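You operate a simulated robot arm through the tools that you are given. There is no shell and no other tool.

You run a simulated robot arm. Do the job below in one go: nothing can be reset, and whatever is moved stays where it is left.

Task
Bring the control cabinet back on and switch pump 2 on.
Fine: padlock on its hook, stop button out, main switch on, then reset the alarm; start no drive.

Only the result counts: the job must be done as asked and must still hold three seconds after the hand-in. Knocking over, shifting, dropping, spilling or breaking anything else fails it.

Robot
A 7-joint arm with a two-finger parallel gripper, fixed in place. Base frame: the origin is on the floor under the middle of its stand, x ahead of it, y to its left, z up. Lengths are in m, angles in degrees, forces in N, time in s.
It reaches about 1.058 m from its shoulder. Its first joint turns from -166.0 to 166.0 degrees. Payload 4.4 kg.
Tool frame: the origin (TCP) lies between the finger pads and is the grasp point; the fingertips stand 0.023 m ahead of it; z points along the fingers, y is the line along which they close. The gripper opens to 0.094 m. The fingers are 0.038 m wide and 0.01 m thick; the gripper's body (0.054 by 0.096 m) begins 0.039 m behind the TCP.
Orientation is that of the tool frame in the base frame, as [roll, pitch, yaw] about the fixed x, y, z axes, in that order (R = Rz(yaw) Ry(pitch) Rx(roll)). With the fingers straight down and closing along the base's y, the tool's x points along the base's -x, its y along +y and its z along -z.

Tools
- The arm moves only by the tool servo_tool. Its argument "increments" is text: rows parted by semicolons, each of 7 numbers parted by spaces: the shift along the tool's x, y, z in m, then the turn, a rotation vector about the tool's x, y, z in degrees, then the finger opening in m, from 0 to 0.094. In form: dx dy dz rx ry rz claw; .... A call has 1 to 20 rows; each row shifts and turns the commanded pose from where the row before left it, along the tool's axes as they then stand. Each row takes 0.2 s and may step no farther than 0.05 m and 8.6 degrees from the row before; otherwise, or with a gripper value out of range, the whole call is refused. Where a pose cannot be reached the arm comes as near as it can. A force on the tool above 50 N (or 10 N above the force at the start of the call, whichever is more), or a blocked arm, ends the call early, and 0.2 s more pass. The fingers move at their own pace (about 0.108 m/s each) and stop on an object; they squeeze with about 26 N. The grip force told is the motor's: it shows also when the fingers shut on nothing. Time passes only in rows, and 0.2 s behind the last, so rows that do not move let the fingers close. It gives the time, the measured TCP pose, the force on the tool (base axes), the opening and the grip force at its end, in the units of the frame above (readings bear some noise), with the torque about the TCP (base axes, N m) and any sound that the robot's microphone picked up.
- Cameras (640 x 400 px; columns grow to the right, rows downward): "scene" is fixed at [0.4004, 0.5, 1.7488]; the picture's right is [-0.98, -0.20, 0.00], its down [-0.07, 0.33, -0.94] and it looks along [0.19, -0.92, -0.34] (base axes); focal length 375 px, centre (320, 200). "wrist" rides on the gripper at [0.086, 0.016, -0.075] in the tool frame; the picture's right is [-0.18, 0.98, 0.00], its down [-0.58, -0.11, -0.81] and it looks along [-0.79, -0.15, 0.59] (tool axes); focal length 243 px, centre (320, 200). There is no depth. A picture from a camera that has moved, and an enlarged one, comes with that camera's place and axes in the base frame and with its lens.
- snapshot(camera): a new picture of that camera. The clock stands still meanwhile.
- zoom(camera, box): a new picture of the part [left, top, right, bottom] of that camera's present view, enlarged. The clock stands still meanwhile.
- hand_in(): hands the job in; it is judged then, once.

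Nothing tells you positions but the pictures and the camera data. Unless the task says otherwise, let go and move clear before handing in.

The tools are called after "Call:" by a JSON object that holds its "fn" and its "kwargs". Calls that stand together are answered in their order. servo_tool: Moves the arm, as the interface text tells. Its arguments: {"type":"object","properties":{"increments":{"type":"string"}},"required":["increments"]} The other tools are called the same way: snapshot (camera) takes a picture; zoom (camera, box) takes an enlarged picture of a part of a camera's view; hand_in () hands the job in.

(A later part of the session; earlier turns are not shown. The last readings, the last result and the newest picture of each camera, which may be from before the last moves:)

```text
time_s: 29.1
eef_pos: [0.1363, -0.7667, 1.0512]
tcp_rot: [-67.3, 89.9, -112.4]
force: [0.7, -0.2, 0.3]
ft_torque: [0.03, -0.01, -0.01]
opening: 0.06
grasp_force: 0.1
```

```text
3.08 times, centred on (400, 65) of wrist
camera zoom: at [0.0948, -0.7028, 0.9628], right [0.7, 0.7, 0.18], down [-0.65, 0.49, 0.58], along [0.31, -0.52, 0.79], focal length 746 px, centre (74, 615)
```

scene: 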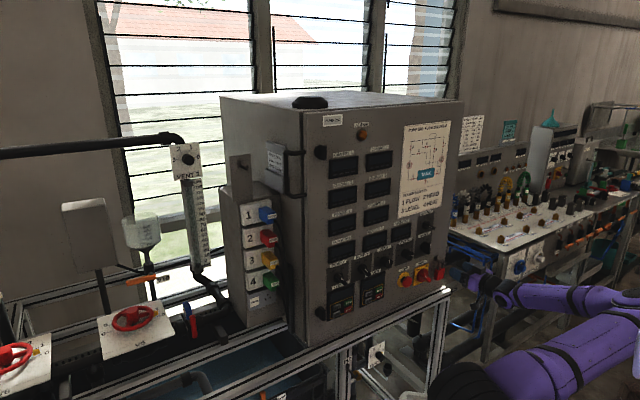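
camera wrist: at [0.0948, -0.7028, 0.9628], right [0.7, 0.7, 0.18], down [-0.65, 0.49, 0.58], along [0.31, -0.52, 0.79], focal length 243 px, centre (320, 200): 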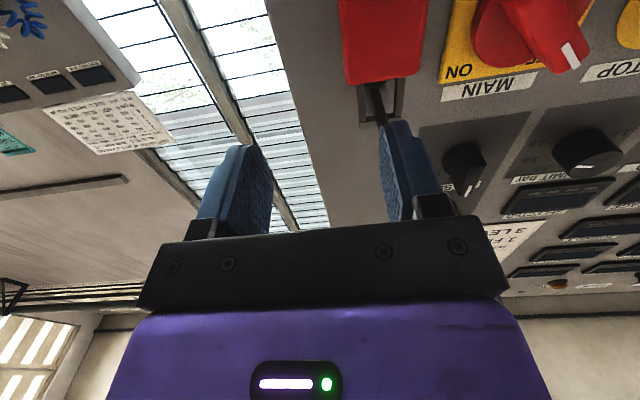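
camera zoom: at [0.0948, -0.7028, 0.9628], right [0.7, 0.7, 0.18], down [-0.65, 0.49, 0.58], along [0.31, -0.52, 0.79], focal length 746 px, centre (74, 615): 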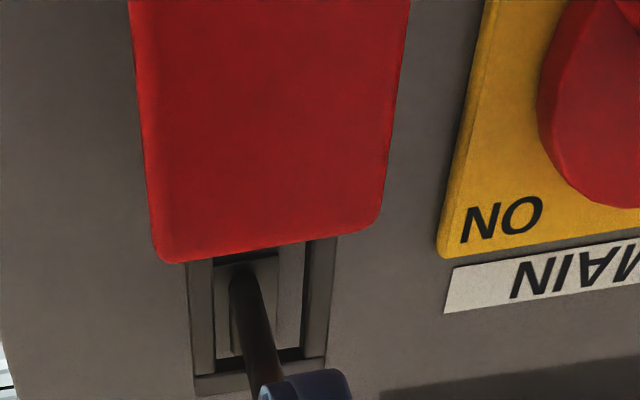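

The padlock top edge agrees with my estimate: z about 1.036, centre at 0.4085. I'll shift to its centre line first, then verify before moving forward.

Call:
{"fn": "servo_tool", "kwargs": {"increments": "0.017 0.0186 0 0 0 0 0.056; 0.017 0.0186 0 0 0 0 0.056; 0 0 0 0 0 0 0.056"}}

Call:
{"fn": "zoom", "kwargs": {"camera": "scene", "box": [400, 240, 480, 300]}}

Call:
{"fn": "snapshot", "kwargs": {"camera": "wrist"}}

```text
time_s: 29.9
eef_pos: [0.1653, -0.7401, 1.0164]
tcp_rot: [-67.3, 89.8, -112.4]
force: [-0.8, 0.4, -0.8]
ft_torque: [0.05, 0.0, 0.0]
opening: 0.0561
grasp_force: 0.1
```

```text
6.67 times, centred on (440, 270) of scene
camera zoom: at [0.4004, 0.5, 1.7488], right [-0.98, -0.2, 0.0], down [-0.07, 0.33, -0.94], along [0.19, -0.92, -0.34], focal length 2499 px, centre (-480, -267)
```

zoom: 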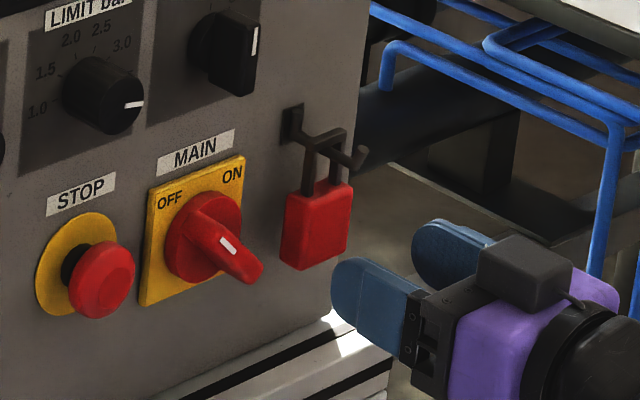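

```text
taken
camera wrist: at [0.122, -0.6764, 0.928], right [0.7, 0.7, 0.18], down [-0.65, 0.49, 0.58], along [0.31, -0.52, 0.79], focal length 243 px, centre (320, 200)
```

wrist: 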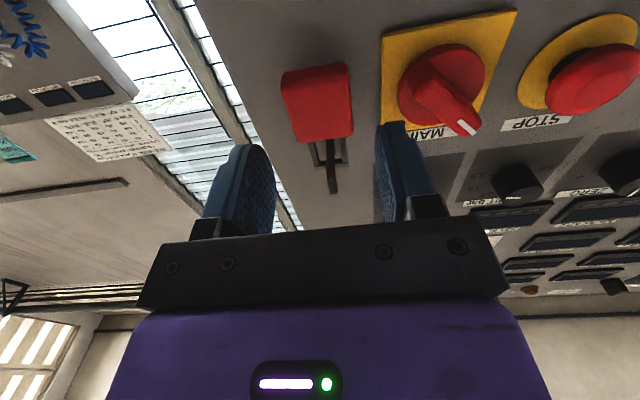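

Lateral position is within about 1 mm of the padlock centre. I'll move straight forward so the fingers straddle the body, stopping with the tips about 9 mm short of the panel.

Call:
{"fn": "servo_tool", "kwargs": {"increments": "-0.003 0 0.0185 0 0 0 0.056; 0 0 0.0185 0 0 0 0.056; 0 0 0.0185 0 0 0 0.056; 0 0 0 0 0 0 0.056"}}

Call:
{"fn": "zoom", "kwargs": {"camera": "scene", "box": [400, 240, 480, 300]}}

Call:
{"fn": "zoom", "kwargs": {"camera": "wrist", "box": [200, 80, 440, 230]}}

```text
time_s: 30.9
eef_pos: [0.204, -0.781, 1.0188]
tcp_rot: [-67.3, 89.8, -112.3]
force: [-0.4, 0.4, -0.2]
ft_torque: [0.0, -0.02, -0.02]
opening: 0.0559
grasp_force: 0.1
```

```text
6.67 times, centred on (440, 270) of scene
camera zoom: at [0.4004, 0.5, 1.7488], right [-0.98, -0.2, 0.0], down [-0.07, 0.33, -0.94], along [0.19, -0.92, -0.34], focal length 2499 px, centre (-480, -267)
```

zoom: 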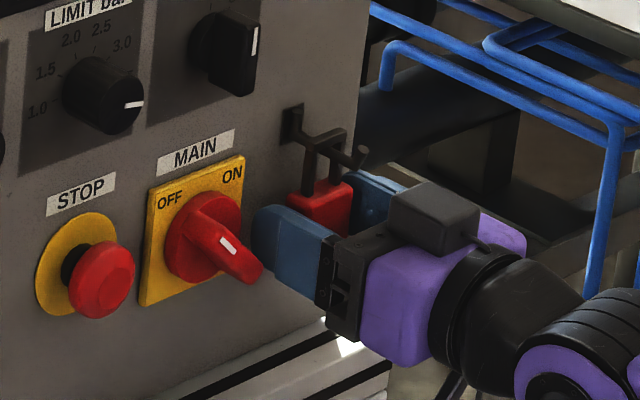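

```text
2.67 times, centred on (320, 155) of wrist
camera zoom: at [0.1615, -0.7168, 0.9318], right [0.7, 0.7, 0.18], down [-0.65, 0.49, 0.58], along [0.31, -0.52, 0.79], focal length 647 px, centre (320, 320)
```

zoom: 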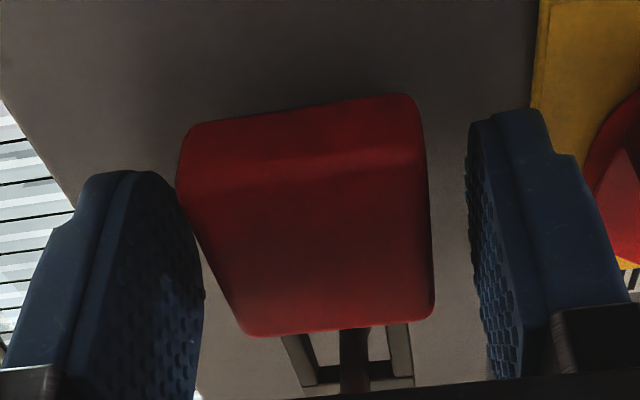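

The fingers straddle the padlock body with clearance on both sides. Closing the grip now.

Call:
{"fn": "servo_tool", "kwargs": {"increments": "0 0 0 0 0 0 0.03; 0 0 0 0 0 0 0.02; 0 0 0 0 0 0 0.02; 0 0 0 0 0 0 0.02"}}

Call:
{"fn": "zoom", "kwargs": {"camera": "scene", "box": [420, 245, 468, 281]}}

Call:
{"fn": "zoom", "kwargs": {"camera": "wrist", "box": [200, 80, 440, 230]}}

```text
time_s: 31.9
eef_pos: [0.2041, -0.7804, 1.0178]
tcp_rot: [-67.9, 89.8, -112.8]
force: [1.0, 0.0, -0.1]
ft_torque: [0.03, 0.0, -0.03]
opening: 0.0396
grasp_force: 26.1
```

```text
11.11 times, centred on (444, 263) of scene
camera zoom: at [0.4004, 0.5, 1.7488], right [-0.98, -0.2, 0.0], down [-0.07, 0.33, -0.94], along [0.19, -0.92, -0.34], focal length 4164 px, centre (-1058, -500)
```

zoom: 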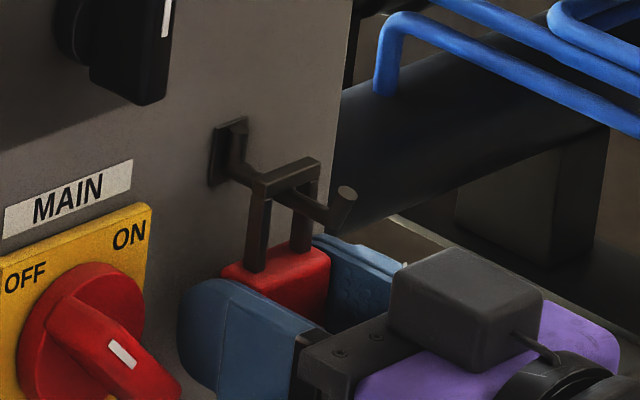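

```text
2.67 times, centred on (320, 155) of wrist
camera zoom: at [0.1615, -0.7167, 0.9318], right [0.7, 0.7, 0.18], down [-0.65, 0.49, 0.58], along [0.31, -0.52, 0.79], focal length 647 px, centre (320, 320)
```

zoom: 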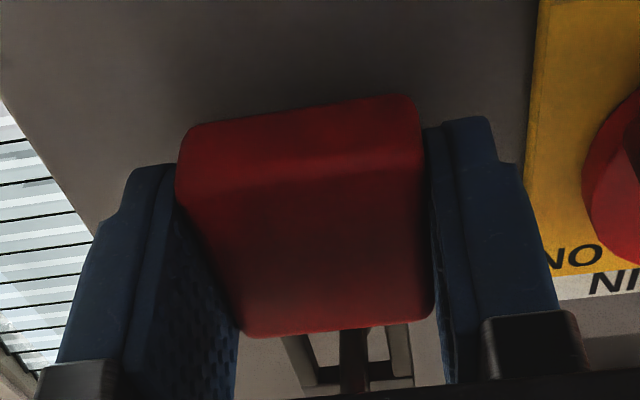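

The padlock is held (0.0396 m wide, 26 N). I'll lift it 13 mm so the shackle clears the hook's upturned tip, and check before pulling out.

Call:
{"fn": "servo_tool", "kwargs": {"increments": "-0.005 0 0 0 0 0 0.02; -0.005 0 0 0 0 0 0.02; -0.003 0 0 0 0 0 0.02; 0 0 0 0 0 0 0.02"}}

Call:
{"fn": "zoom", "kwargs": {"camera": "scene", "box": [420, 245, 468, 281]}}

Call:
{"fn": "zoom", "kwargs": {"camera": "wrist", "box": [200, 80, 440, 230]}}

```text
time_s: 32.9
eef_pos: [0.2035, -0.7796, 1.0322]
tcp_rot: [-71.7, 89.8, -116.7]
force: [-0.6, -0.1, -0.7]
ft_torque: [0.04, 0.01, -0.02]
opening: 0.0399
grasp_force: 25.9
```

```text
11.11 times, centred on (444, 263) of scene
camera zoom: at [0.4004, 0.5, 1.7488], right [-0.98, -0.2, 0.0], down [-0.07, 0.33, -0.94], along [0.19, -0.92, -0.34], focal length 4164 px, centre (-1058, -500)
```

zoom: 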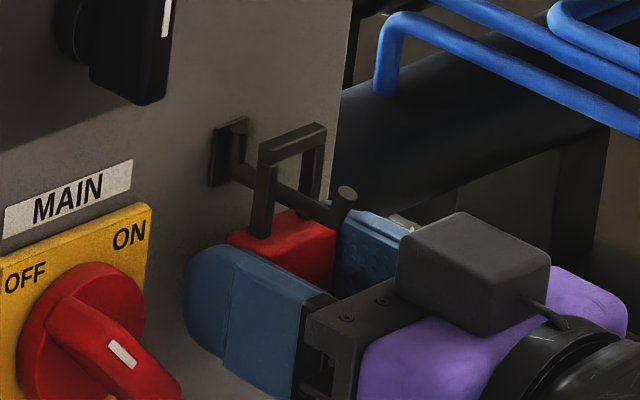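

```text
2.67 times, centred on (320, 155) of wrist
camera zoom: at [0.161, -0.7161, 0.945], right [0.7, 0.7, 0.18], down [-0.65, 0.49, 0.58], along [0.31, -0.52, 0.79], focal length 647 px, centre (320, 320)
```

zoom: 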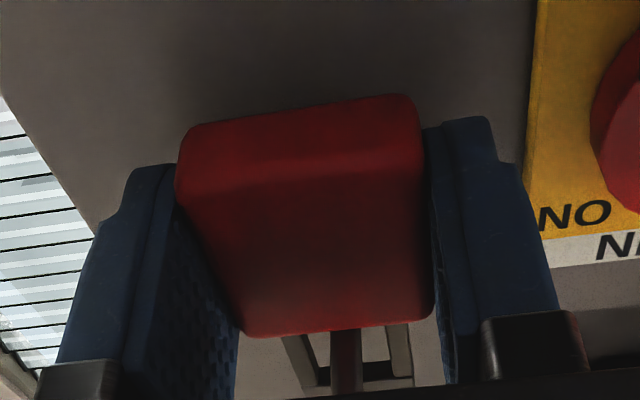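

The shackle is up and free of the arm, but clearance over the tip looks like only 2–3 mm. I'll lift 3 mm more, then draw it outward slowly.

Call:
{"fn": "servo_tool", "kwargs": {"increments": "-0.003 0 0 0 0 0 0.02; 0 0 0 0 0 0 0.02; 0 0 -0.008 0 0 0 0.02; 0 0 -0.008 0 0 0 0.02; 0 0 0 0 0 0 0.02"}}

Call:
{"fn": "zoom", "kwargs": {"camera": "scene", "box": [420, 245, 468, 281]}}

```text
time_s: 34.1
eef_pos: [0.1938, -0.7689, 1.0361]
tcp_rot: [-61.6, 89.8, -106.6]
force: [-1.0, 0.6, -0.4]
ft_torque: [0.0, 0.02, 0.04]
opening: 0.0395
grasp_force: 25.7
```

```text
11.11 times, centred on (444, 263) of scene
camera zoom: at [0.4004, 0.5, 1.7488], right [-0.98, -0.2, 0.0], down [-0.07, 0.33, -0.94], along [0.19, -0.92, -0.34], focal length 4164 px, centre (-1058, -500)
```

zoom: 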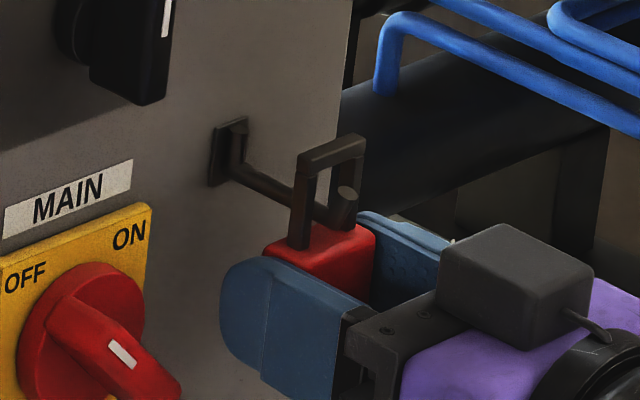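

The tip is inside the shackle opening with clearance above and below. Continuing outward.

Call:
{"fn": "servo_tool", "kwargs": {"increments": "0 0 -0.008 0 0 0 0.02; 0 0 -0.008 0 0 0 0.02; 0 0 -0.008 0 0 0 0.02; 0 0 -0.01 0 0 0 0.02; 0 0 -0.02 0 0 0 0.02; 0 0 -0.02 0 0 0 0.02; 0 0 0 0 0 0 0.02"}}

Call:
{"fn": "zoom", "kwargs": {"camera": "scene", "box": [410, 235, 490, 295]}}

Call:
{"fn": "snapshot", "kwargs": {"camera": "scene"}}

Call:
{"fn": "zoom", "kwargs": {"camera": "wrist", "box": [200, 80, 440, 230]}}

```text
time_s: 35.7
eef_pos: [0.1397, -0.7148, 1.0341]
tcp_rot: [-74.6, 89.8, -119.7]
force: [-0.7, 0.6, -0.7]
ft_torque: [0.01, 0.02, 0.03]
opening: 0.0394
grasp_force: 26.0
```

```text
6.67 times, centred on (450, 265) of scene
camera zoom: at [0.4004, 0.5, 1.7488], right [-0.98, -0.2, 0.0], down [-0.07, 0.33, -0.94], along [0.19, -0.92, -0.34], focal length 2499 px, centre (-547, -233)
```

zoom: 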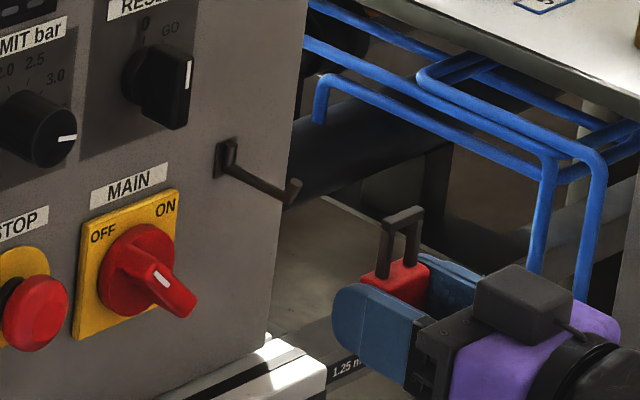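

```text
taken
```

scene: 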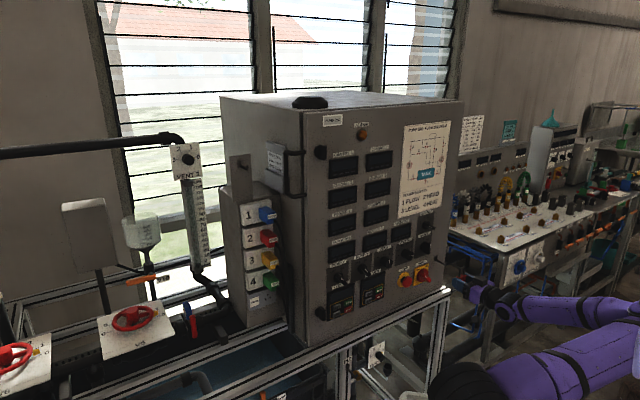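

```text
2.67 times, centred on (320, 155) of wrist
camera zoom: at [0.0974, -0.6518, 0.9474], right [0.7, 0.7, 0.18], down [-0.65, 0.49, 0.58], along [0.31, -0.52, 0.79], focal length 647 px, centre (320, 320)
```

zoom: 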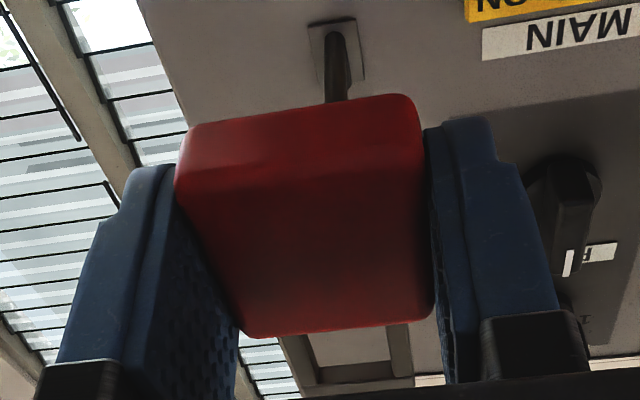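

The padlock is free of the panel hook and held firmly. I'll carry it up and left in front of the panel, keeping well clear of the knobs, in two stages.

Call:
{"fn": "servo_tool", "kwargs": {"increments": "-0.03 0 0.005 0 0 0 0.02; -0.03 0 0.005 0 0 0 0.02; -0.0235 0.0399 0.001 0 0 0 0.02; -0.0235 0.0399 0.001 0 0 0 0.02; -0.0235 0.0399 0.001 0 0 0 0.02; -0.0235 0.0399 0.001 0 0 0 0.02; -0.0235 0.0399 0.001 0 0 0 0.02; -0.0235 0.0399 0.001 0 0 0 0.02; -0.0235 0.0399 0.001 0 0 0 0.02; 0 0 0 0 0 0 0.02"}}

Call:
{"fn": "snapshot", "kwargs": {"camera": "scene"}}

Call:
{"fn": "zoom", "kwargs": {"camera": "wrist", "box": [160, 50, 480, 250]}}

```text
time_s: 37.9
eef_pos: [0.3479, -0.5269, 1.2593]
tcp_rot: [-61.8, 89.9, -106.8]
force: [-0.6, -0.1, -0.8]
ft_torque: [0.0, -0.02, -0.02]
opening: 0.0397
grasp_force: 26.4
```

```text
taken
```

scene: 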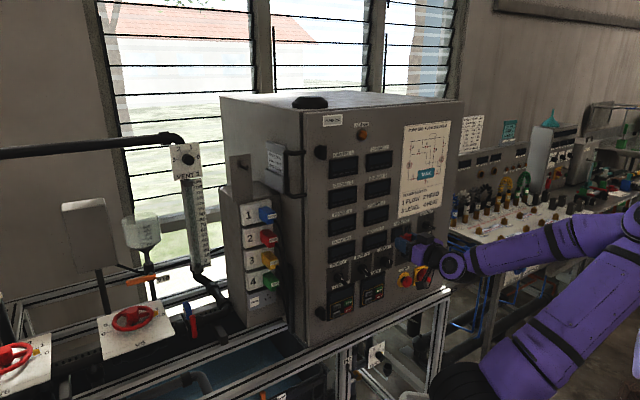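

```text
2.00 times, centred on (320, 150) of wrist
camera zoom: at [0.3061, -0.4634, 1.1714], right [0.7, 0.7, 0.18], down [-0.65, 0.49, 0.58], along [0.31, -0.52, 0.79], focal length 485 px, centre (320, 300)
```

zoom: 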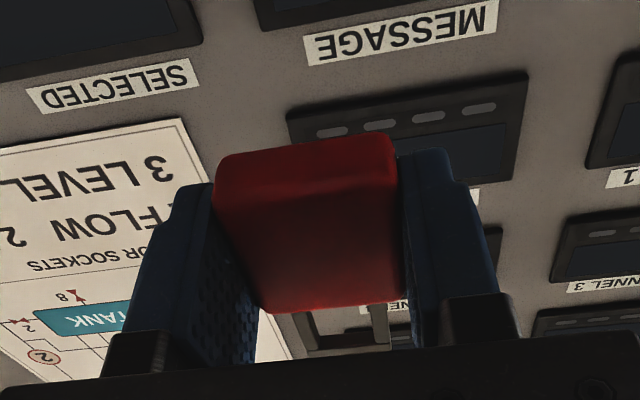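

Halfway there, with the padlock steady. Continuing to the line in front of the left hook.

Call:
{"fn": "servo_tool", "kwargs": {"increments": "-0.0205 0.0397 0 0 0 0 0.02; -0.0205 0.0397 0 0 0 0 0.02; -0.0205 0.0397 0 0 0 0 0.02; -0.0205 0.0397 0 0 0 0 0.02; -0.0205 0.0397 0 0 0 0 0.02; -0.0205 0.0397 0 0 0 0 0.02; -0.0205 0.0397 0 0 0 0 0.02; -0.0205 0.0397 0 0 0 0 0.02; -0.0205 0.0397 0 0 0 0 0.02; -0.0205 0.0397 0 0 0 0 0.02; 0 0 0 0 0 0 0.02"}}

Call:
{"fn": "snapshot", "kwargs": {"camera": "scene"}}

Call:
{"fn": "snapshot", "kwargs": {"camera": "wrist"}}

Call:
{"fn": "zoom", "kwargs": {"camera": "scene", "box": [220, 120, 340, 210]}}

```text
time_s: 40.3
eef_pos: [0.6334, -0.27, 1.4779]
tcp_rot: [-69.2, 89.8, -114.2]
force: [0.1, 0.3, -1.8]
ft_torque: [0.05, 0.02, -0.01]
opening: 0.0396
grasp_force: 26.0
out of reach, approached as far as the arm can: row 1, 2, 3
```

```text
taken
```

scene: 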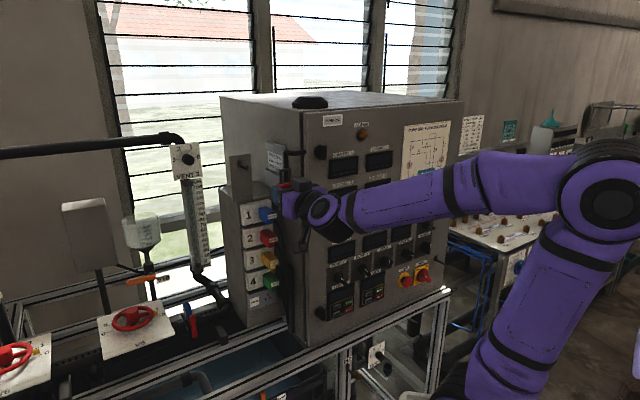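

```text
taken
camera wrist: at [0.5909, -0.2065, 1.389], right [0.7, 0.7, 0.18], down [-0.65, 0.49, 0.58], along [0.31, -0.52, 0.79], focal length 243 px, centre (320, 200)
```

wrist: 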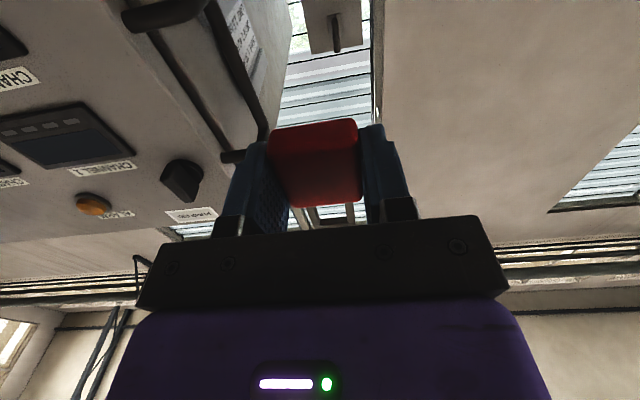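

```text
4.44 times, centred on (280, 165) of scene
camera zoom: at [0.4004, 0.5, 1.7488], right [-0.98, -0.2, 0.0], down [-0.07, 0.33, -0.94], along [0.19, -0.92, -0.34], focal length 1666 px, centre (498, 356)
```

zoom: 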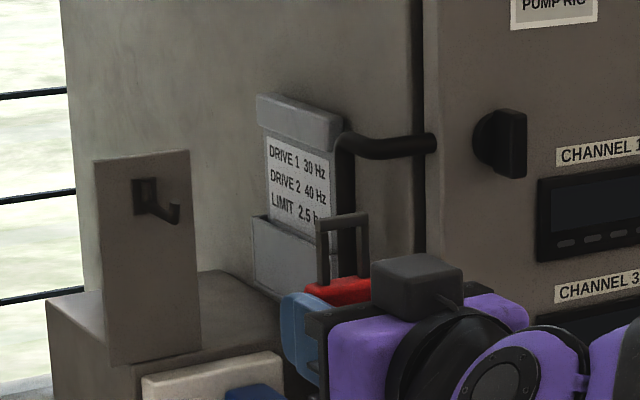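

The hook is visible past the padlock in the wrist view. I'll enlarge it for another fix on its position.

Call:
{"fn": "zoom", "kwargs": {"camera": "wrist", "box": [290, 0, 390, 65]}}

Call:
{"fn": "zoom", "kwargs": {"camera": "wrist", "box": [240, 110, 420, 230]}}

Call:
{"fn": "zoom", "kwargs": {"camera": "scene", "box": [230, 145, 310, 205]}}

```text
6.15 times, centred on (340, 32) of wrist
camera zoom: at [0.5909, -0.2065, 1.389], right [0.7, 0.7, 0.18], down [-0.65, 0.49, 0.58], along [0.31, -0.52, 0.79], focal length 1493 px, centre (197, 1231)
```

zoom: 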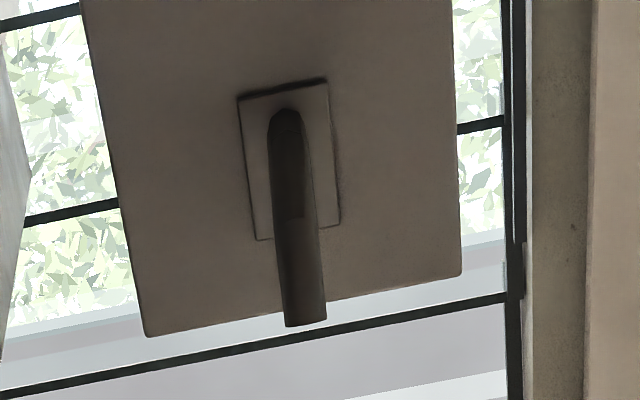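

```text
3.33 times, centred on (330, 170) of wrist
camera zoom: at [0.5909, -0.2065, 1.389], right [0.7, 0.7, 0.18], down [-0.65, 0.49, 0.58], along [0.31, -0.52, 0.79], focal length 809 px, centre (287, 300)
```

zoom: 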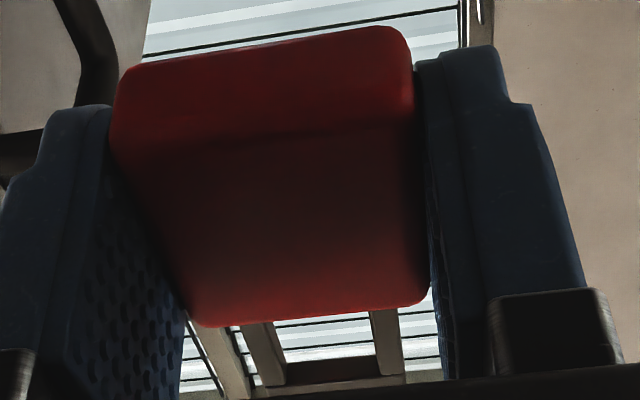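

```text
6.67 times, centred on (270, 175) of scene
camera zoom: at [0.4004, 0.5, 1.7488], right [-0.98, -0.2, 0.0], down [-0.07, 0.33, -0.94], along [0.19, -0.92, -0.34], focal length 2499 px, centre (653, 367)
```

zoom: 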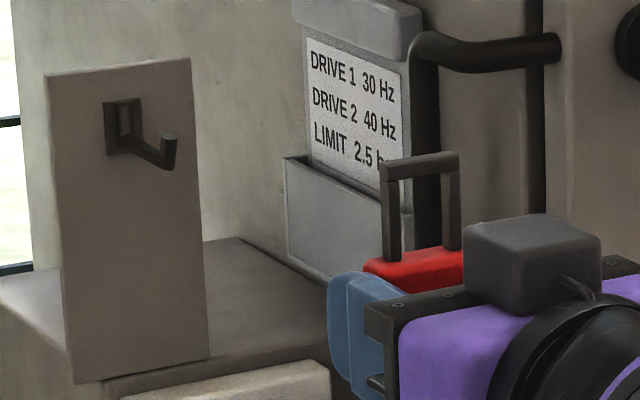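

The hook tip comes out at a = -0.269, d = -0.835, z = 1.500. I'll enlarge the shackle in the scene view to pin down where it sits relative to the tool point.

Call:
{"fn": "zoom", "kwargs": {"camera": "scene", "box": [265, 150, 305, 180]}}

Call:
{"fn": "zoom", "kwargs": {"camera": "scene", "box": [230, 150, 262, 174]}}

```text
13.33 times, centred on (285, 165) of scene
camera zoom: at [0.4004, 0.5, 1.7488], right [-0.98, -0.2, 0.0], down [-0.07, 0.33, -0.94], along [0.19, -0.92, -0.34], focal length 4997 px, centre (787, 667)
```

zoom: 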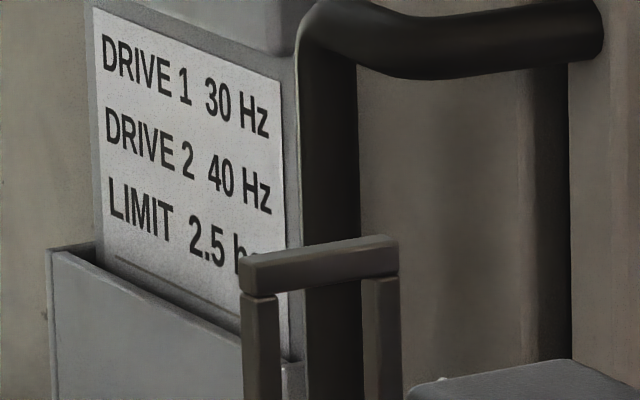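

```text
16.00 times, centred on (246, 162) of scene
camera zoom: at [0.4004, 0.5, 1.7488], right [-0.98, -0.2, 0.0], down [-0.07, 0.33, -0.94], along [0.19, -0.92, -0.34], focal length 5997 px, centre (1504, 808)
```

zoom: 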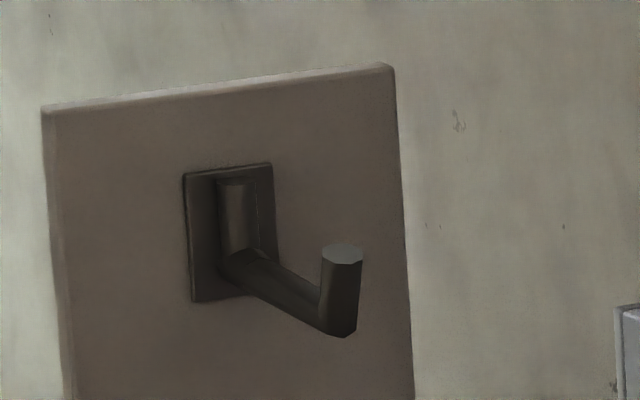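

The shackle bar bottom sits about 48 mm above the tool point and is centred on it. I'll align with the hook (13 mm left, 17 mm down), then advance until the shackle is just short of the hook tip and check.

Call:
{"fn": "servo_tool", "kwargs": {"increments": "0.0084 0.0067 0.01 0 0 0 0.02; 0.0084 0.0067 0.01 0 0 0 0.02; 0 0 0.03 0 0 0 0.02; 0 0 0.03 0 0 0 0.02; 0 0 0.03 0 0 0 0.02; 0 0 0.025 0 0 0 0.02; 0 0 0 0 0 0 0.02"}}

Call:
{"fn": "snapshot", "kwargs": {"camera": "wrist"}}

Call:
{"fn": "zoom", "kwargs": {"camera": "scene", "box": [230, 140, 294, 188]}}

Call:
{"fn": "snapshot", "kwargs": {"camera": "scene"}}

```text
time_s: 41.9
eef_pos: [0.7378, -0.3583, 1.4588]
tcp_rot: [-66.4, 89.8, -111.4]
force: [-0.8, 0.5, -0.7]
ft_torque: [-0.01, -0.01, 0.01]
opening: 0.0398
grasp_force: 25.8
```

```text
taken
camera wrist: at [0.6966, -0.2935, 1.3711], right [0.7, 0.7, 0.18], down [-0.65, 0.49, 0.58], along [0.31, -0.52, 0.79], focal length 243 px, centre (320, 200)
```

wrist: 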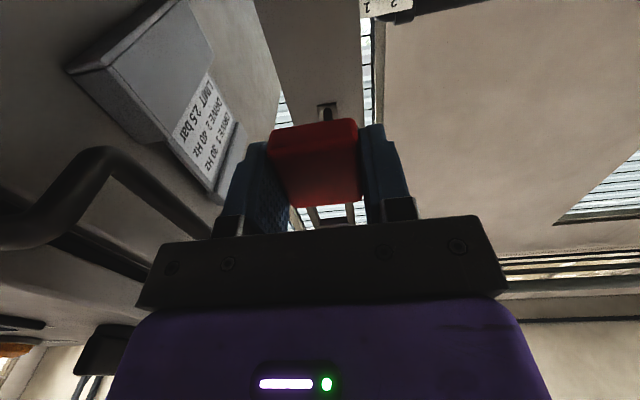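

```text
8.33 times, centred on (262, 164) of scene
camera zoom: at [0.4004, 0.5, 1.7488], right [-0.98, -0.2, 0.0], down [-0.07, 0.33, -0.94], along [0.19, -0.92, -0.34], focal length 3123 px, centre (803, 500)
```

zoom: 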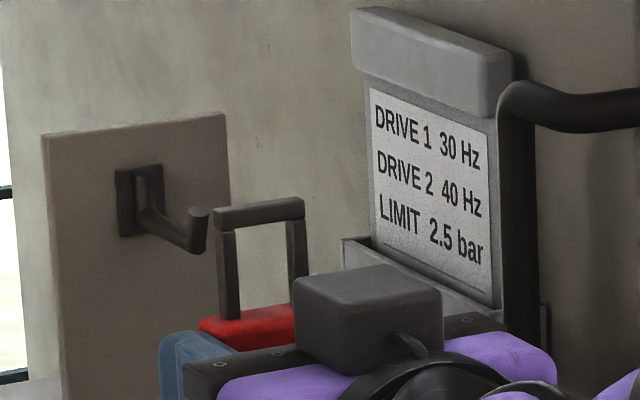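

```text
taken
```

scene: 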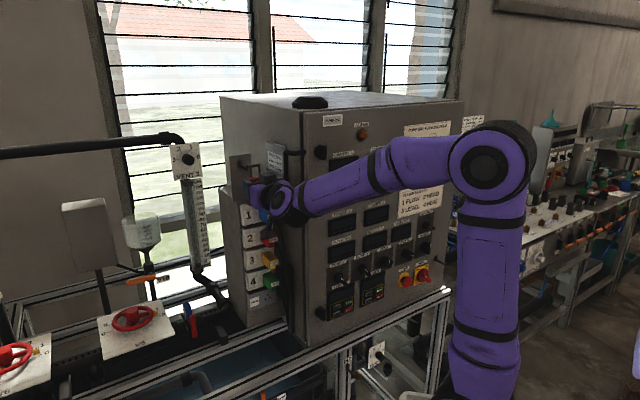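

Predicted clearance of the shackle over the hook tip is about 6 mm, and the lateral error is under 1 mm. Advancing to just in front of the tip.

Call:
{"fn": "servo_tool", "kwargs": {"increments": "0 0 0.012 0 0 0 0.02; 0 0 0.012 0 0 0 0.02; 0 0 0.012 0 0 0 0.02; 0 0 0 0 0 0 0.02"}}

Call:
{"fn": "zoom", "kwargs": {"camera": "wrist", "box": [260, 90, 400, 220]}}

Call:
{"fn": "zoom", "kwargs": {"camera": "scene", "box": [230, 145, 278, 181]}}

```text
time_s: 42.9
eef_pos: [0.7659, -0.3851, 1.4581]
tcp_rot: [-72.7, 89.9, -117.6]
force: [-0.3, -0.5, -0.7]
ft_torque: [0.0, -0.02, 0.01]
opening: 0.0396
grasp_force: 25.7
```

```text
3.08 times, centred on (330, 155) of wrist
camera zoom: at [0.7232, -0.3201, 1.3706], right [0.7, 0.7, 0.18], down [-0.65, 0.49, 0.58], along [0.31, -0.52, 0.79], focal length 746 px, centre (289, 338)
```

zoom: 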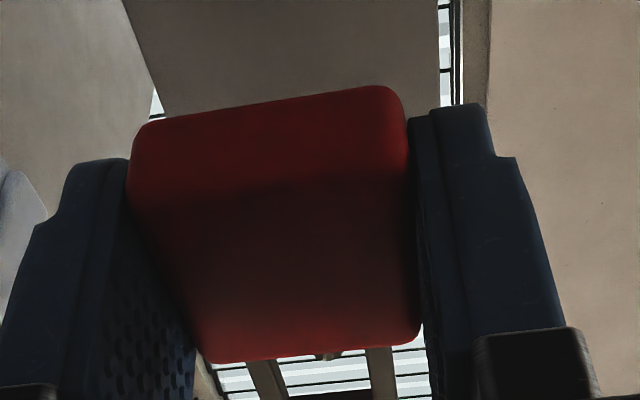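

```text
11.11 times, centred on (254, 163) of scene
camera zoom: at [0.4004, 0.5, 1.7488], right [-0.98, -0.2, 0.0], down [-0.07, 0.33, -0.94], along [0.19, -0.92, -0.34], focal length 4164 px, centre (1053, 611)
```

zoom: 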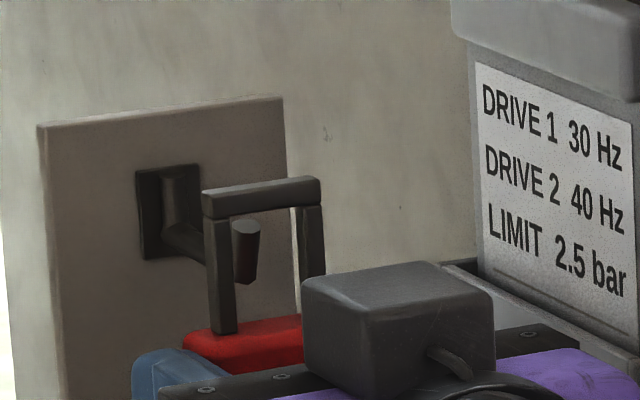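

The hook tip is centred inside the shackle opening with about 6 mm of clearance to the bar. Moving forward over the hook.

Call:
{"fn": "servo_tool", "kwargs": {"increments": "0 0 0.01 0 0 0 0.02; 0 0 0.01 0 0 0 0.02; 0 0 0.01 0 0 0 0.02; 0 0 0.007 0 0 0 0.02; 0 0 0 0 0 0 0.02"}}

Call:
{"fn": "zoom", "kwargs": {"camera": "wrist", "box": [260, 90, 400, 220]}}

Call:
{"fn": "zoom", "kwargs": {"camera": "scene", "box": [230, 145, 278, 181]}}

```text
time_s: 44.1
eef_pos: [0.791, -0.4093, 1.4591]
tcp_rot: [-69.2, 89.8, -114.2]
force: [0.1, 0.0, -1.3]
ft_torque: [0.0, -0.01, 0.02]
opening: 0.0395
grasp_force: 26.1
```

```text
3.08 times, centred on (330, 155) of wrist
camera zoom: at [0.748, -0.345, 1.3714], right [0.7, 0.7, 0.18], down [-0.65, 0.49, 0.58], along [0.31, -0.52, 0.79], focal length 746 px, centre (289, 338)
```

zoom: 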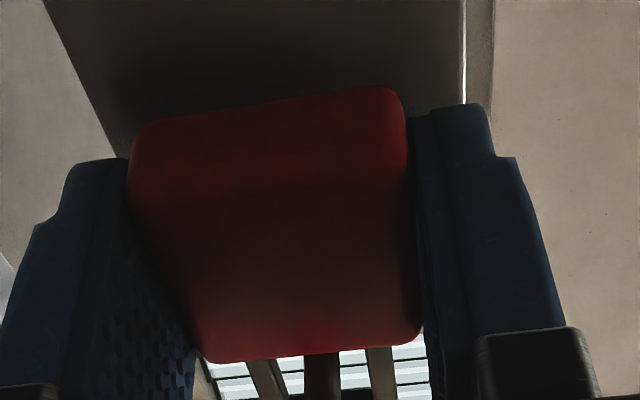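

```text
11.11 times, centred on (254, 163) of scene
camera zoom: at [0.4004, 0.5, 1.7488], right [-0.98, -0.2, 0.0], down [-0.07, 0.33, -0.94], along [0.19, -0.92, -0.34], focal length 4164 px, centre (1053, 611)
```

zoom: 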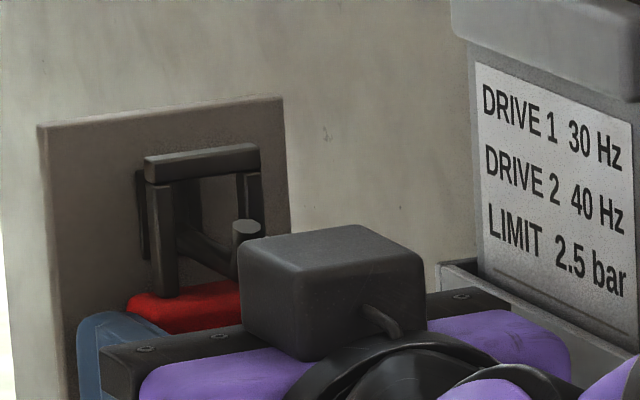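

The shackle is around the hook arm now. I'll lower about 11 mm so it comes to rest on the arm.

Call:
{"fn": "servo_tool", "kwargs": {"increments": "0.004 0 0 0 0 0 0.02; 0.004 0 0 0 0 0 0.02; 0.002 0 0 0 0 0 0.02; 0.001 0 0 0 0 0 0.02; 0 0 0 0 0 0 0.02"}}

Call:
{"fn": "zoom", "kwargs": {"camera": "scene", "box": [232, 145, 272, 175]}}

```text
time_s: 45.3
eef_pos: [0.7922, -0.4099, 1.4488]
tcp_rot: [-72.6, 89.8, -117.5]
force: [-0.6, -0.3, -0.9]
ft_torque: [0.03, 0.02, -0.01]
opening: 0.0395
grasp_force: 26.0
```

```text
13.33 times, centred on (252, 160) of scene
camera zoom: at [0.4004, 0.5, 1.7488], right [-0.98, -0.2, 0.0], down [-0.07, 0.33, -0.94], along [0.19, -0.92, -0.34], focal length 4997 px, centre (1227, 733)
```

zoom: 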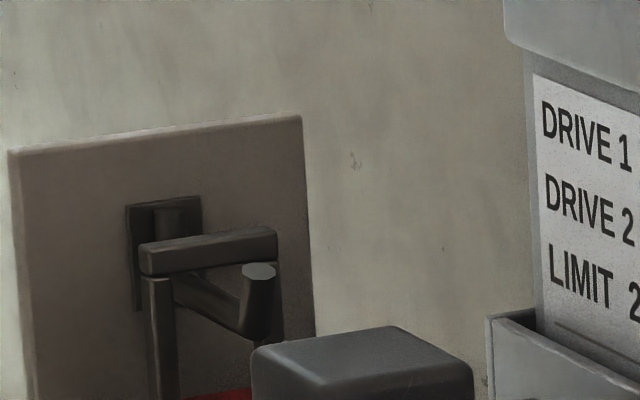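

The bar is almost touching the arm. I'll lower another 1.5 mm and then open the fingers gently.

Call:
{"fn": "servo_tool", "kwargs": {"increments": "0.0015 0 0 0 0 0 0.02; 0 0 0 0 0 0 0.02; 0 0 0 0 0 0 0.042; 0 0 0 0 0 0 0.046; 0 0 0 0 0 0 0.054; 0 0 0 0 0 0 0.054"}}

Call:
{"fn": "zoom", "kwargs": {"camera": "scene", "box": [230, 145, 278, 181]}}

Call:
{"fn": "zoom", "kwargs": {"camera": "wrist", "box": [240, 80, 420, 220]}}

```text
time_s: 46.7
eef_pos: [0.7902, -0.4098, 1.446]
tcp_rot: [-69.1, 89.8, -114.1]
force: [-0.4, -0.5, -0.3]
ft_torque: [0.0, -0.02, -0.02]
opening: 0.0542
grasp_force: 0.0
```

```text
11.11 times, centred on (254, 163) of scene
camera zoom: at [0.4004, 0.5, 1.7488], right [-0.98, -0.2, 0.0], down [-0.07, 0.33, -0.94], along [0.19, -0.92, -0.34], focal length 4164 px, centre (1053, 611)
```

zoom: 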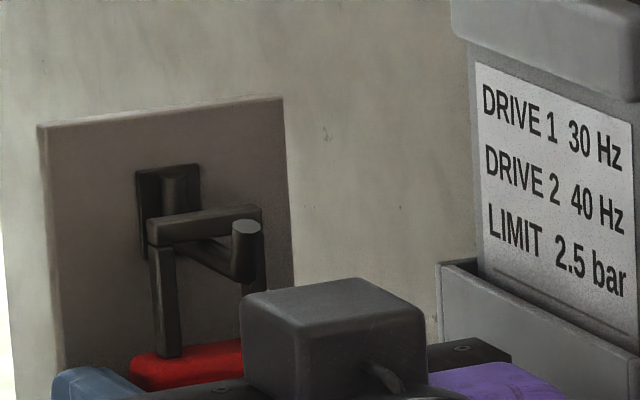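

```text
2.86 times, centred on (330, 150) of wrist
camera zoom: at [0.7486, -0.3454, 1.3586], right [0.7, 0.7, 0.18], down [-0.65, 0.49, 0.58], along [0.31, -0.52, 0.79], focal length 693 px, centre (291, 343)
```

zoom: 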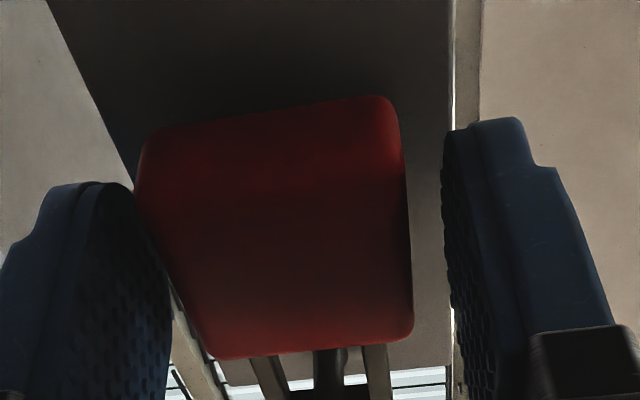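

The padlock now hangs on the left hook, released. I'll back straight out and then check that it hangs still.

Call:
{"fn": "servo_tool", "kwargs": {"increments": "0 0 -0.01 0 0 0 0.056; 0 0 -0.015 0 0 0 0.056; 0 0 -0.02 0 0 0 0.056; 0 0 -0.03 0 0 0 0.056; 0 0 -0.04 0 0 0 0.056; 0 0 -0.04 0 0 0 0.056; 0 0 -0.04 0 0 0 0.056; 0 0 0 0 0 0 0.056"}}

Call:
{"fn": "zoom", "kwargs": {"camera": "scene", "box": [220, 140, 284, 188]}}

Call:
{"fn": "snapshot", "kwargs": {"camera": "scene"}}

Call:
{"fn": "snapshot", "kwargs": {"camera": "wrist"}}

```text
time_s: 48.5
eef_pos: [0.6533, -0.2691, 1.4466]
tcp_rot: [-70.6, 89.8, -115.8]
force: [-0.2, -0.1, 0.0]
ft_torque: [-0.01, 0.01, 0.01]
opening: 0.0562
grasp_force: 0.1
```

```text
8.33 times, centred on (252, 164) of scene
camera zoom: at [0.4004, 0.5, 1.7488], right [-0.98, -0.2, 0.0], down [-0.07, 0.33, -0.94], along [0.19, -0.92, -0.34], focal length 3123 px, centre (887, 500)
```

zoom: 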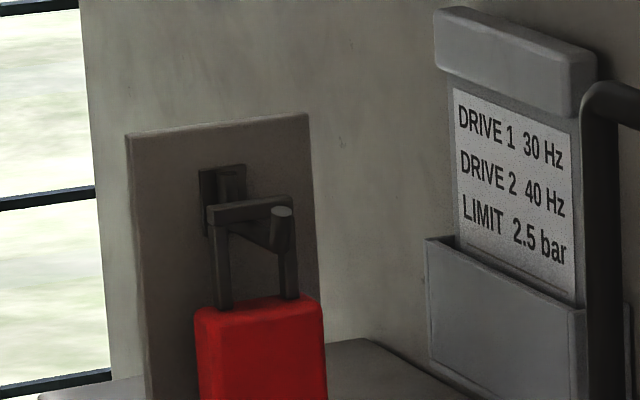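

```text
taken
```

scene: 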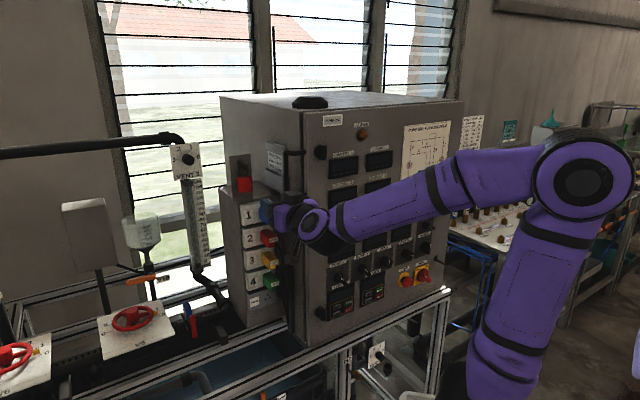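

```text
taken
camera wrist: at [0.6103, -0.2066, 1.3589], right [0.7, 0.7, 0.18], down [-0.65, 0.49, 0.58], along [0.31, -0.52, 0.79], focal length 243 px, centre (320, 200)
```

wrist: 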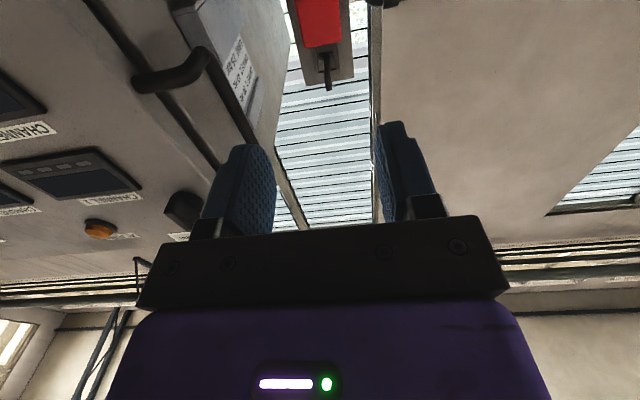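

The padlock hangs securely on the left hook. Next is the STOP button, so I'll back off slightly and travel down-right across the panel at a safe distance.

Call:
{"fn": "servo_tool", "kwargs": {"increments": "0 0 -0.02 0 0 0 0.06; 0.0295 -0.0366 0 0 0 0 0.06; 0.0295 -0.0366 0 0 0 0 0.06; 0.0295 -0.0366 0 0 0 0 0.06; 0.0295 -0.0366 0 0 0 0 0.06; 0.0295 -0.0366 0 0 0 0 0.06; 0.0295 -0.0366 0 0 0 0 0.06; 0.0295 -0.0366 0 0 0 0 0.06; 0 0 0 0 0 0 0.06"}}

Call:
{"fn": "snapshot", "kwargs": {"camera": "wrist"}}

```text
time_s: 50.5
eef_pos: [0.4923, -0.474, 1.2778]
tcp_rot: [-71.6, 89.8, -116.7]
force: [-0.5, 0.2, 0.4]
ft_torque: [0.0, -0.01, 0.02]
opening: 0.0596
grasp_force: 0.1
out of reach, approached as far as the arm can: row 4, 5, 6, 7, 8
```

```text
taken
camera wrist: at [0.4505, -0.4095, 1.1901], right [0.69, 0.7, 0.18], down [-0.65, 0.49, 0.58], along [0.31, -0.52, 0.79], focal length 243 px, centre (320, 200)
```

wrist: 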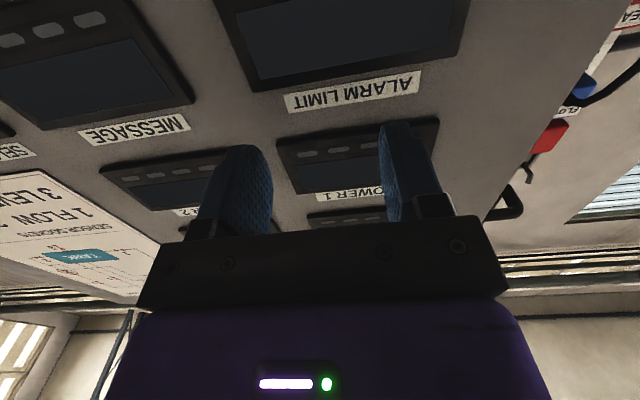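

The arm ran short of joint range there and drifted to within 2 cm of the panel, with no contact. I'll move away from the panel and right, toward a region I know is reachable.

Call:
{"fn": "servo_tool", "kwargs": {"increments": "0 -0.02 -0.015 0 0 0 0.06; 0 -0.03 -0.015 0 0 0 0.06; 0 -0.035 -0.013 0 0 0 0.06; 0 0 0 0 0 0 0.06"}}

Call:
{"fn": "snapshot", "kwargs": {"camera": "scene"}}

Call:
{"fn": "snapshot", "kwargs": {"camera": "wrist"}}

```text
time_s: 51.5
eef_pos: [0.404, -0.5103, 1.2781]
tcp_rot: [-69.7, 89.8, -114.7]
force: [-0.7, -0.5, -0.2]
ft_torque: [-0.02, 0.01, 0.05]
opening: 0.06
grasp_force: 0.1
out of reach, approached as far as the arm can: row 1
```

```text
taken
```

scene: 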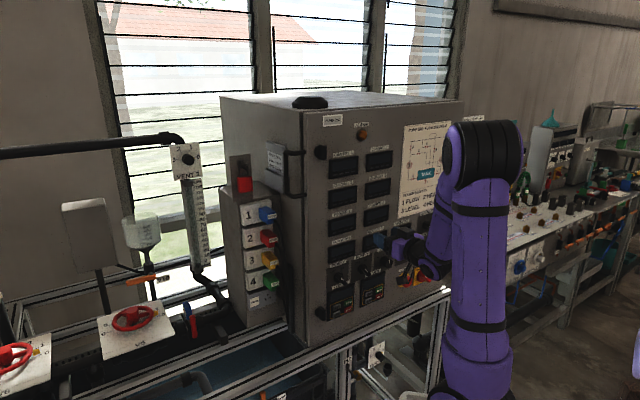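

```text
taken
camera wrist: at [0.3614, -0.4461, 1.1907], right [0.7, 0.7, 0.18], down [-0.65, 0.49, 0.58], along [0.31, -0.52, 0.79], focal length 243 px, centre (320, 200)
```

wrist: 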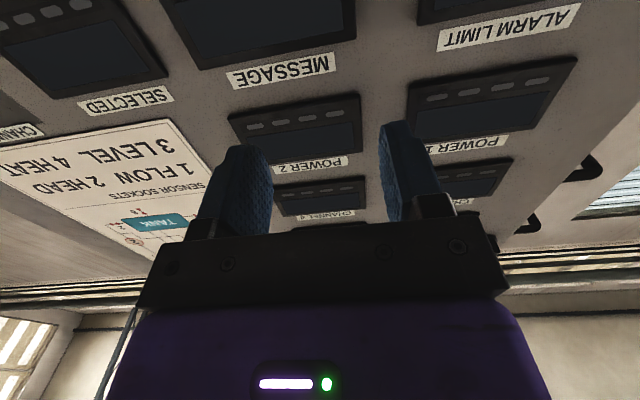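

Clear again at about 8 cm from the panel. Continuing to a point in front of the STOP button.

Call:
{"fn": "servo_tool", "kwargs": {"increments": "0.035 -0.0239 -0.0023 0 0 0 0.06; 0.035 -0.0239 -0.0023 0 0 0 0.06; 0.035 -0.0239 -0.0023 0 0 0 0.06; 0.035 -0.0239 -0.0023 0 0 0 0.06; 0.035 -0.0239 -0.0023 0 0 0 0.06; 0.035 -0.0239 -0.0023 0 0 0 0.06; 0.035 -0.0239 -0.0023 0 0 0 0.06; 0 0 0 0 0 0 0.06"}}

Call:
{"fn": "snapshot", "kwargs": {"camera": "wrist"}}

Call:
{"fn": "zoom", "kwargs": {"camera": "scene", "box": [380, 240, 460, 300]}}

```text
time_s: 53.3
eef_pos: [0.2757, -0.6194, 1.0324]
tcp_rot: [-62.4, 89.8, -107.3]
force: [-0.2, 0.4, -1.0]
ft_torque: [0.01, 0.0, 0.0]
opening: 0.0601
grasp_force: 0.1
```

```text
taken
camera wrist: at [0.2327, -0.5546, 0.9453], right [0.7, 0.7, 0.18], down [-0.65, 0.49, 0.58], along [0.31, -0.52, 0.79], focal length 243 px, centre (320, 200)
```

wrist: 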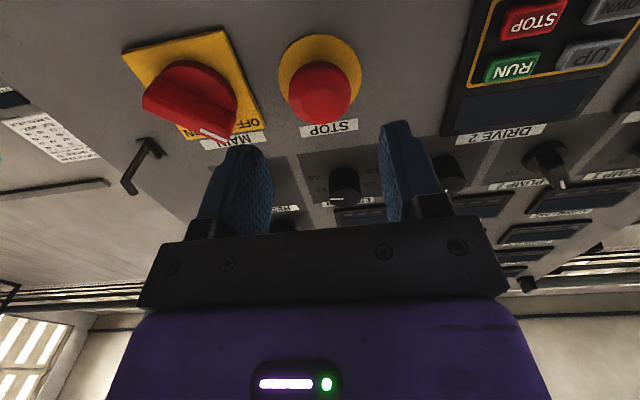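

```text
6.67 times, centred on (420, 270) of scene
camera zoom: at [0.4004, 0.5, 1.7488], right [-0.98, -0.2, 0.0], down [-0.07, 0.33, -0.94], along [0.19, -0.92, -0.34], focal length 2499 px, centre (-347, -267)
```

zoom: 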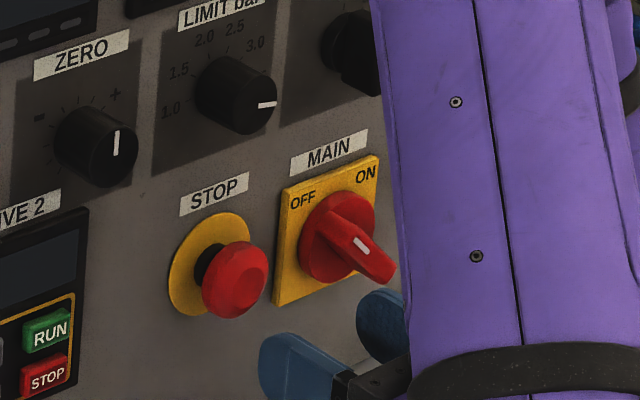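

I'm in front of STOP. I'll enlarge it to measure its centre and how far it stands out.

Call:
{"fn": "zoom", "kwargs": {"camera": "wrist", "box": [250, 20, 390, 145]}}

Call:
{"fn": "zoom", "kwargs": {"camera": "scene", "box": [394, 262, 426, 290]}}

Call:
{"fn": "zoom", "kwargs": {"camera": "wrist", "box": [100, 10, 280, 150]}}

```text
3.20 times, centred on (320, 82) of wrist
camera zoom: at [0.2327, -0.5546, 0.9453], right [0.7, 0.7, 0.18], down [-0.65, 0.49, 0.58], along [0.31, -0.52, 0.79], focal length 776 px, centre (320, 576)
```

zoom: 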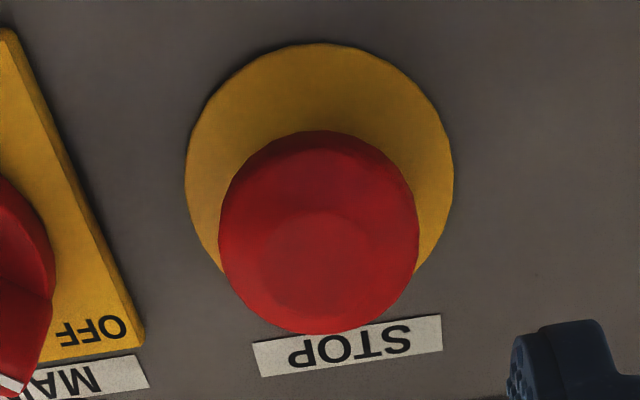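

```text
14.29 times, centred on (410, 276) of scene
camera zoom: at [0.4004, 0.5, 1.7488], right [-0.98, -0.2, 0.0], down [-0.07, 0.33, -0.94], along [0.19, -0.92, -0.34], focal length 5354 px, centre (-966, -886)
```

zoom: 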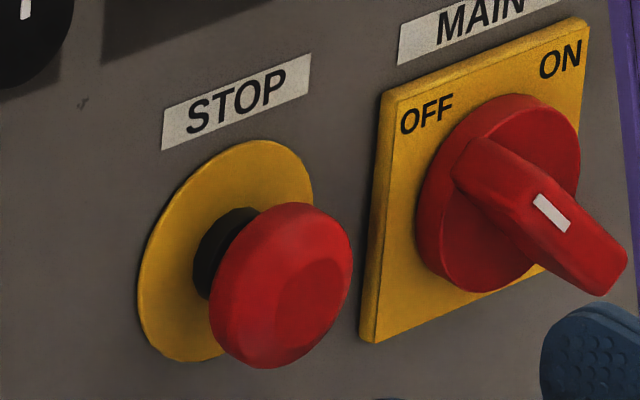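

```text
2.86 times, centred on (190, 80) of wrist
camera zoom: at [0.2327, -0.5546, 0.9453], right [0.7, 0.7, 0.18], down [-0.65, 0.49, 0.58], along [0.31, -0.52, 0.79], focal length 693 px, centre (691, 543)
```

zoom: 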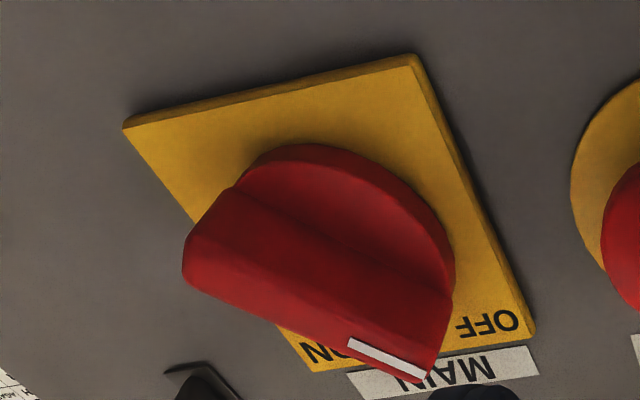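

STOP's centre is at a = 0.243, z = 1.031. The head is 41 mm across, its middle about 19 mm off the panel. I'll advance so the fingers straddle the head, then grip it.

Call:
{"fn": "servo_tool", "kwargs": {"increments": "0 0 0.021 0 0 0 0.06; 0 0 0.021 0 0 0 0.06; 0 0 0.021 0 0 0 0.06; 0 0 0 0 0 0 0.06"}}

Call:
{"fn": "zoom", "kwargs": {"camera": "wrist", "box": [200, 80, 440, 230]}}

Call:
{"fn": "zoom", "kwargs": {"camera": "scene", "box": [384, 255, 448, 303]}}

```text
time_s: 54.3
eef_pos: [0.3183, -0.6635, 1.0335]
tcp_rot: [-71.2, 89.8, -116.3]
force: [-0.4, 0.0, -0.7]
ft_torque: [0.0, 0.01, -0.01]
opening: 0.0599
grasp_force: 0.0
```

```text
2.67 times, centred on (320, 155) of wrist
camera zoom: at [0.2759, -0.5998, 0.9461], right [0.7, 0.7, 0.18], down [-0.65, 0.49, 0.58], along [0.31, -0.52, 0.79], focal length 647 px, centre (320, 320)
```

zoom: 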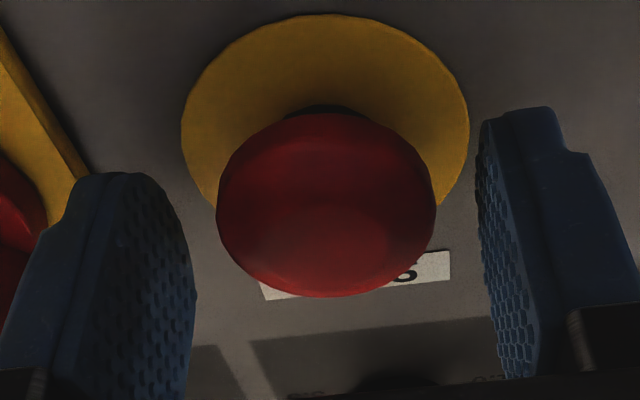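

```text
8.33 times, centred on (416, 279) of scene
camera zoom: at [0.4004, 0.5, 1.7488], right [-0.98, -0.2, 0.0], down [-0.07, 0.33, -0.94], along [0.19, -0.92, -0.34], focal length 3123 px, centre (-480, -458)
```

zoom: 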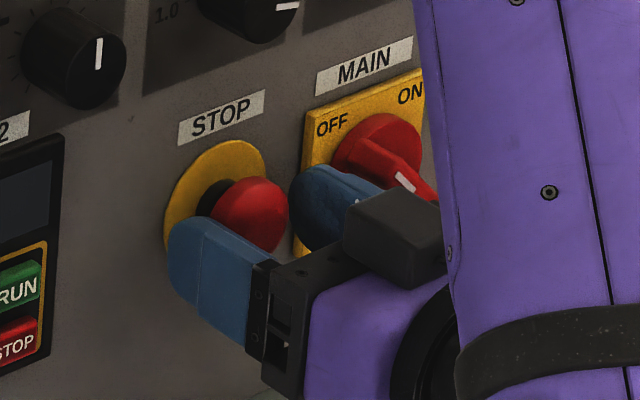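

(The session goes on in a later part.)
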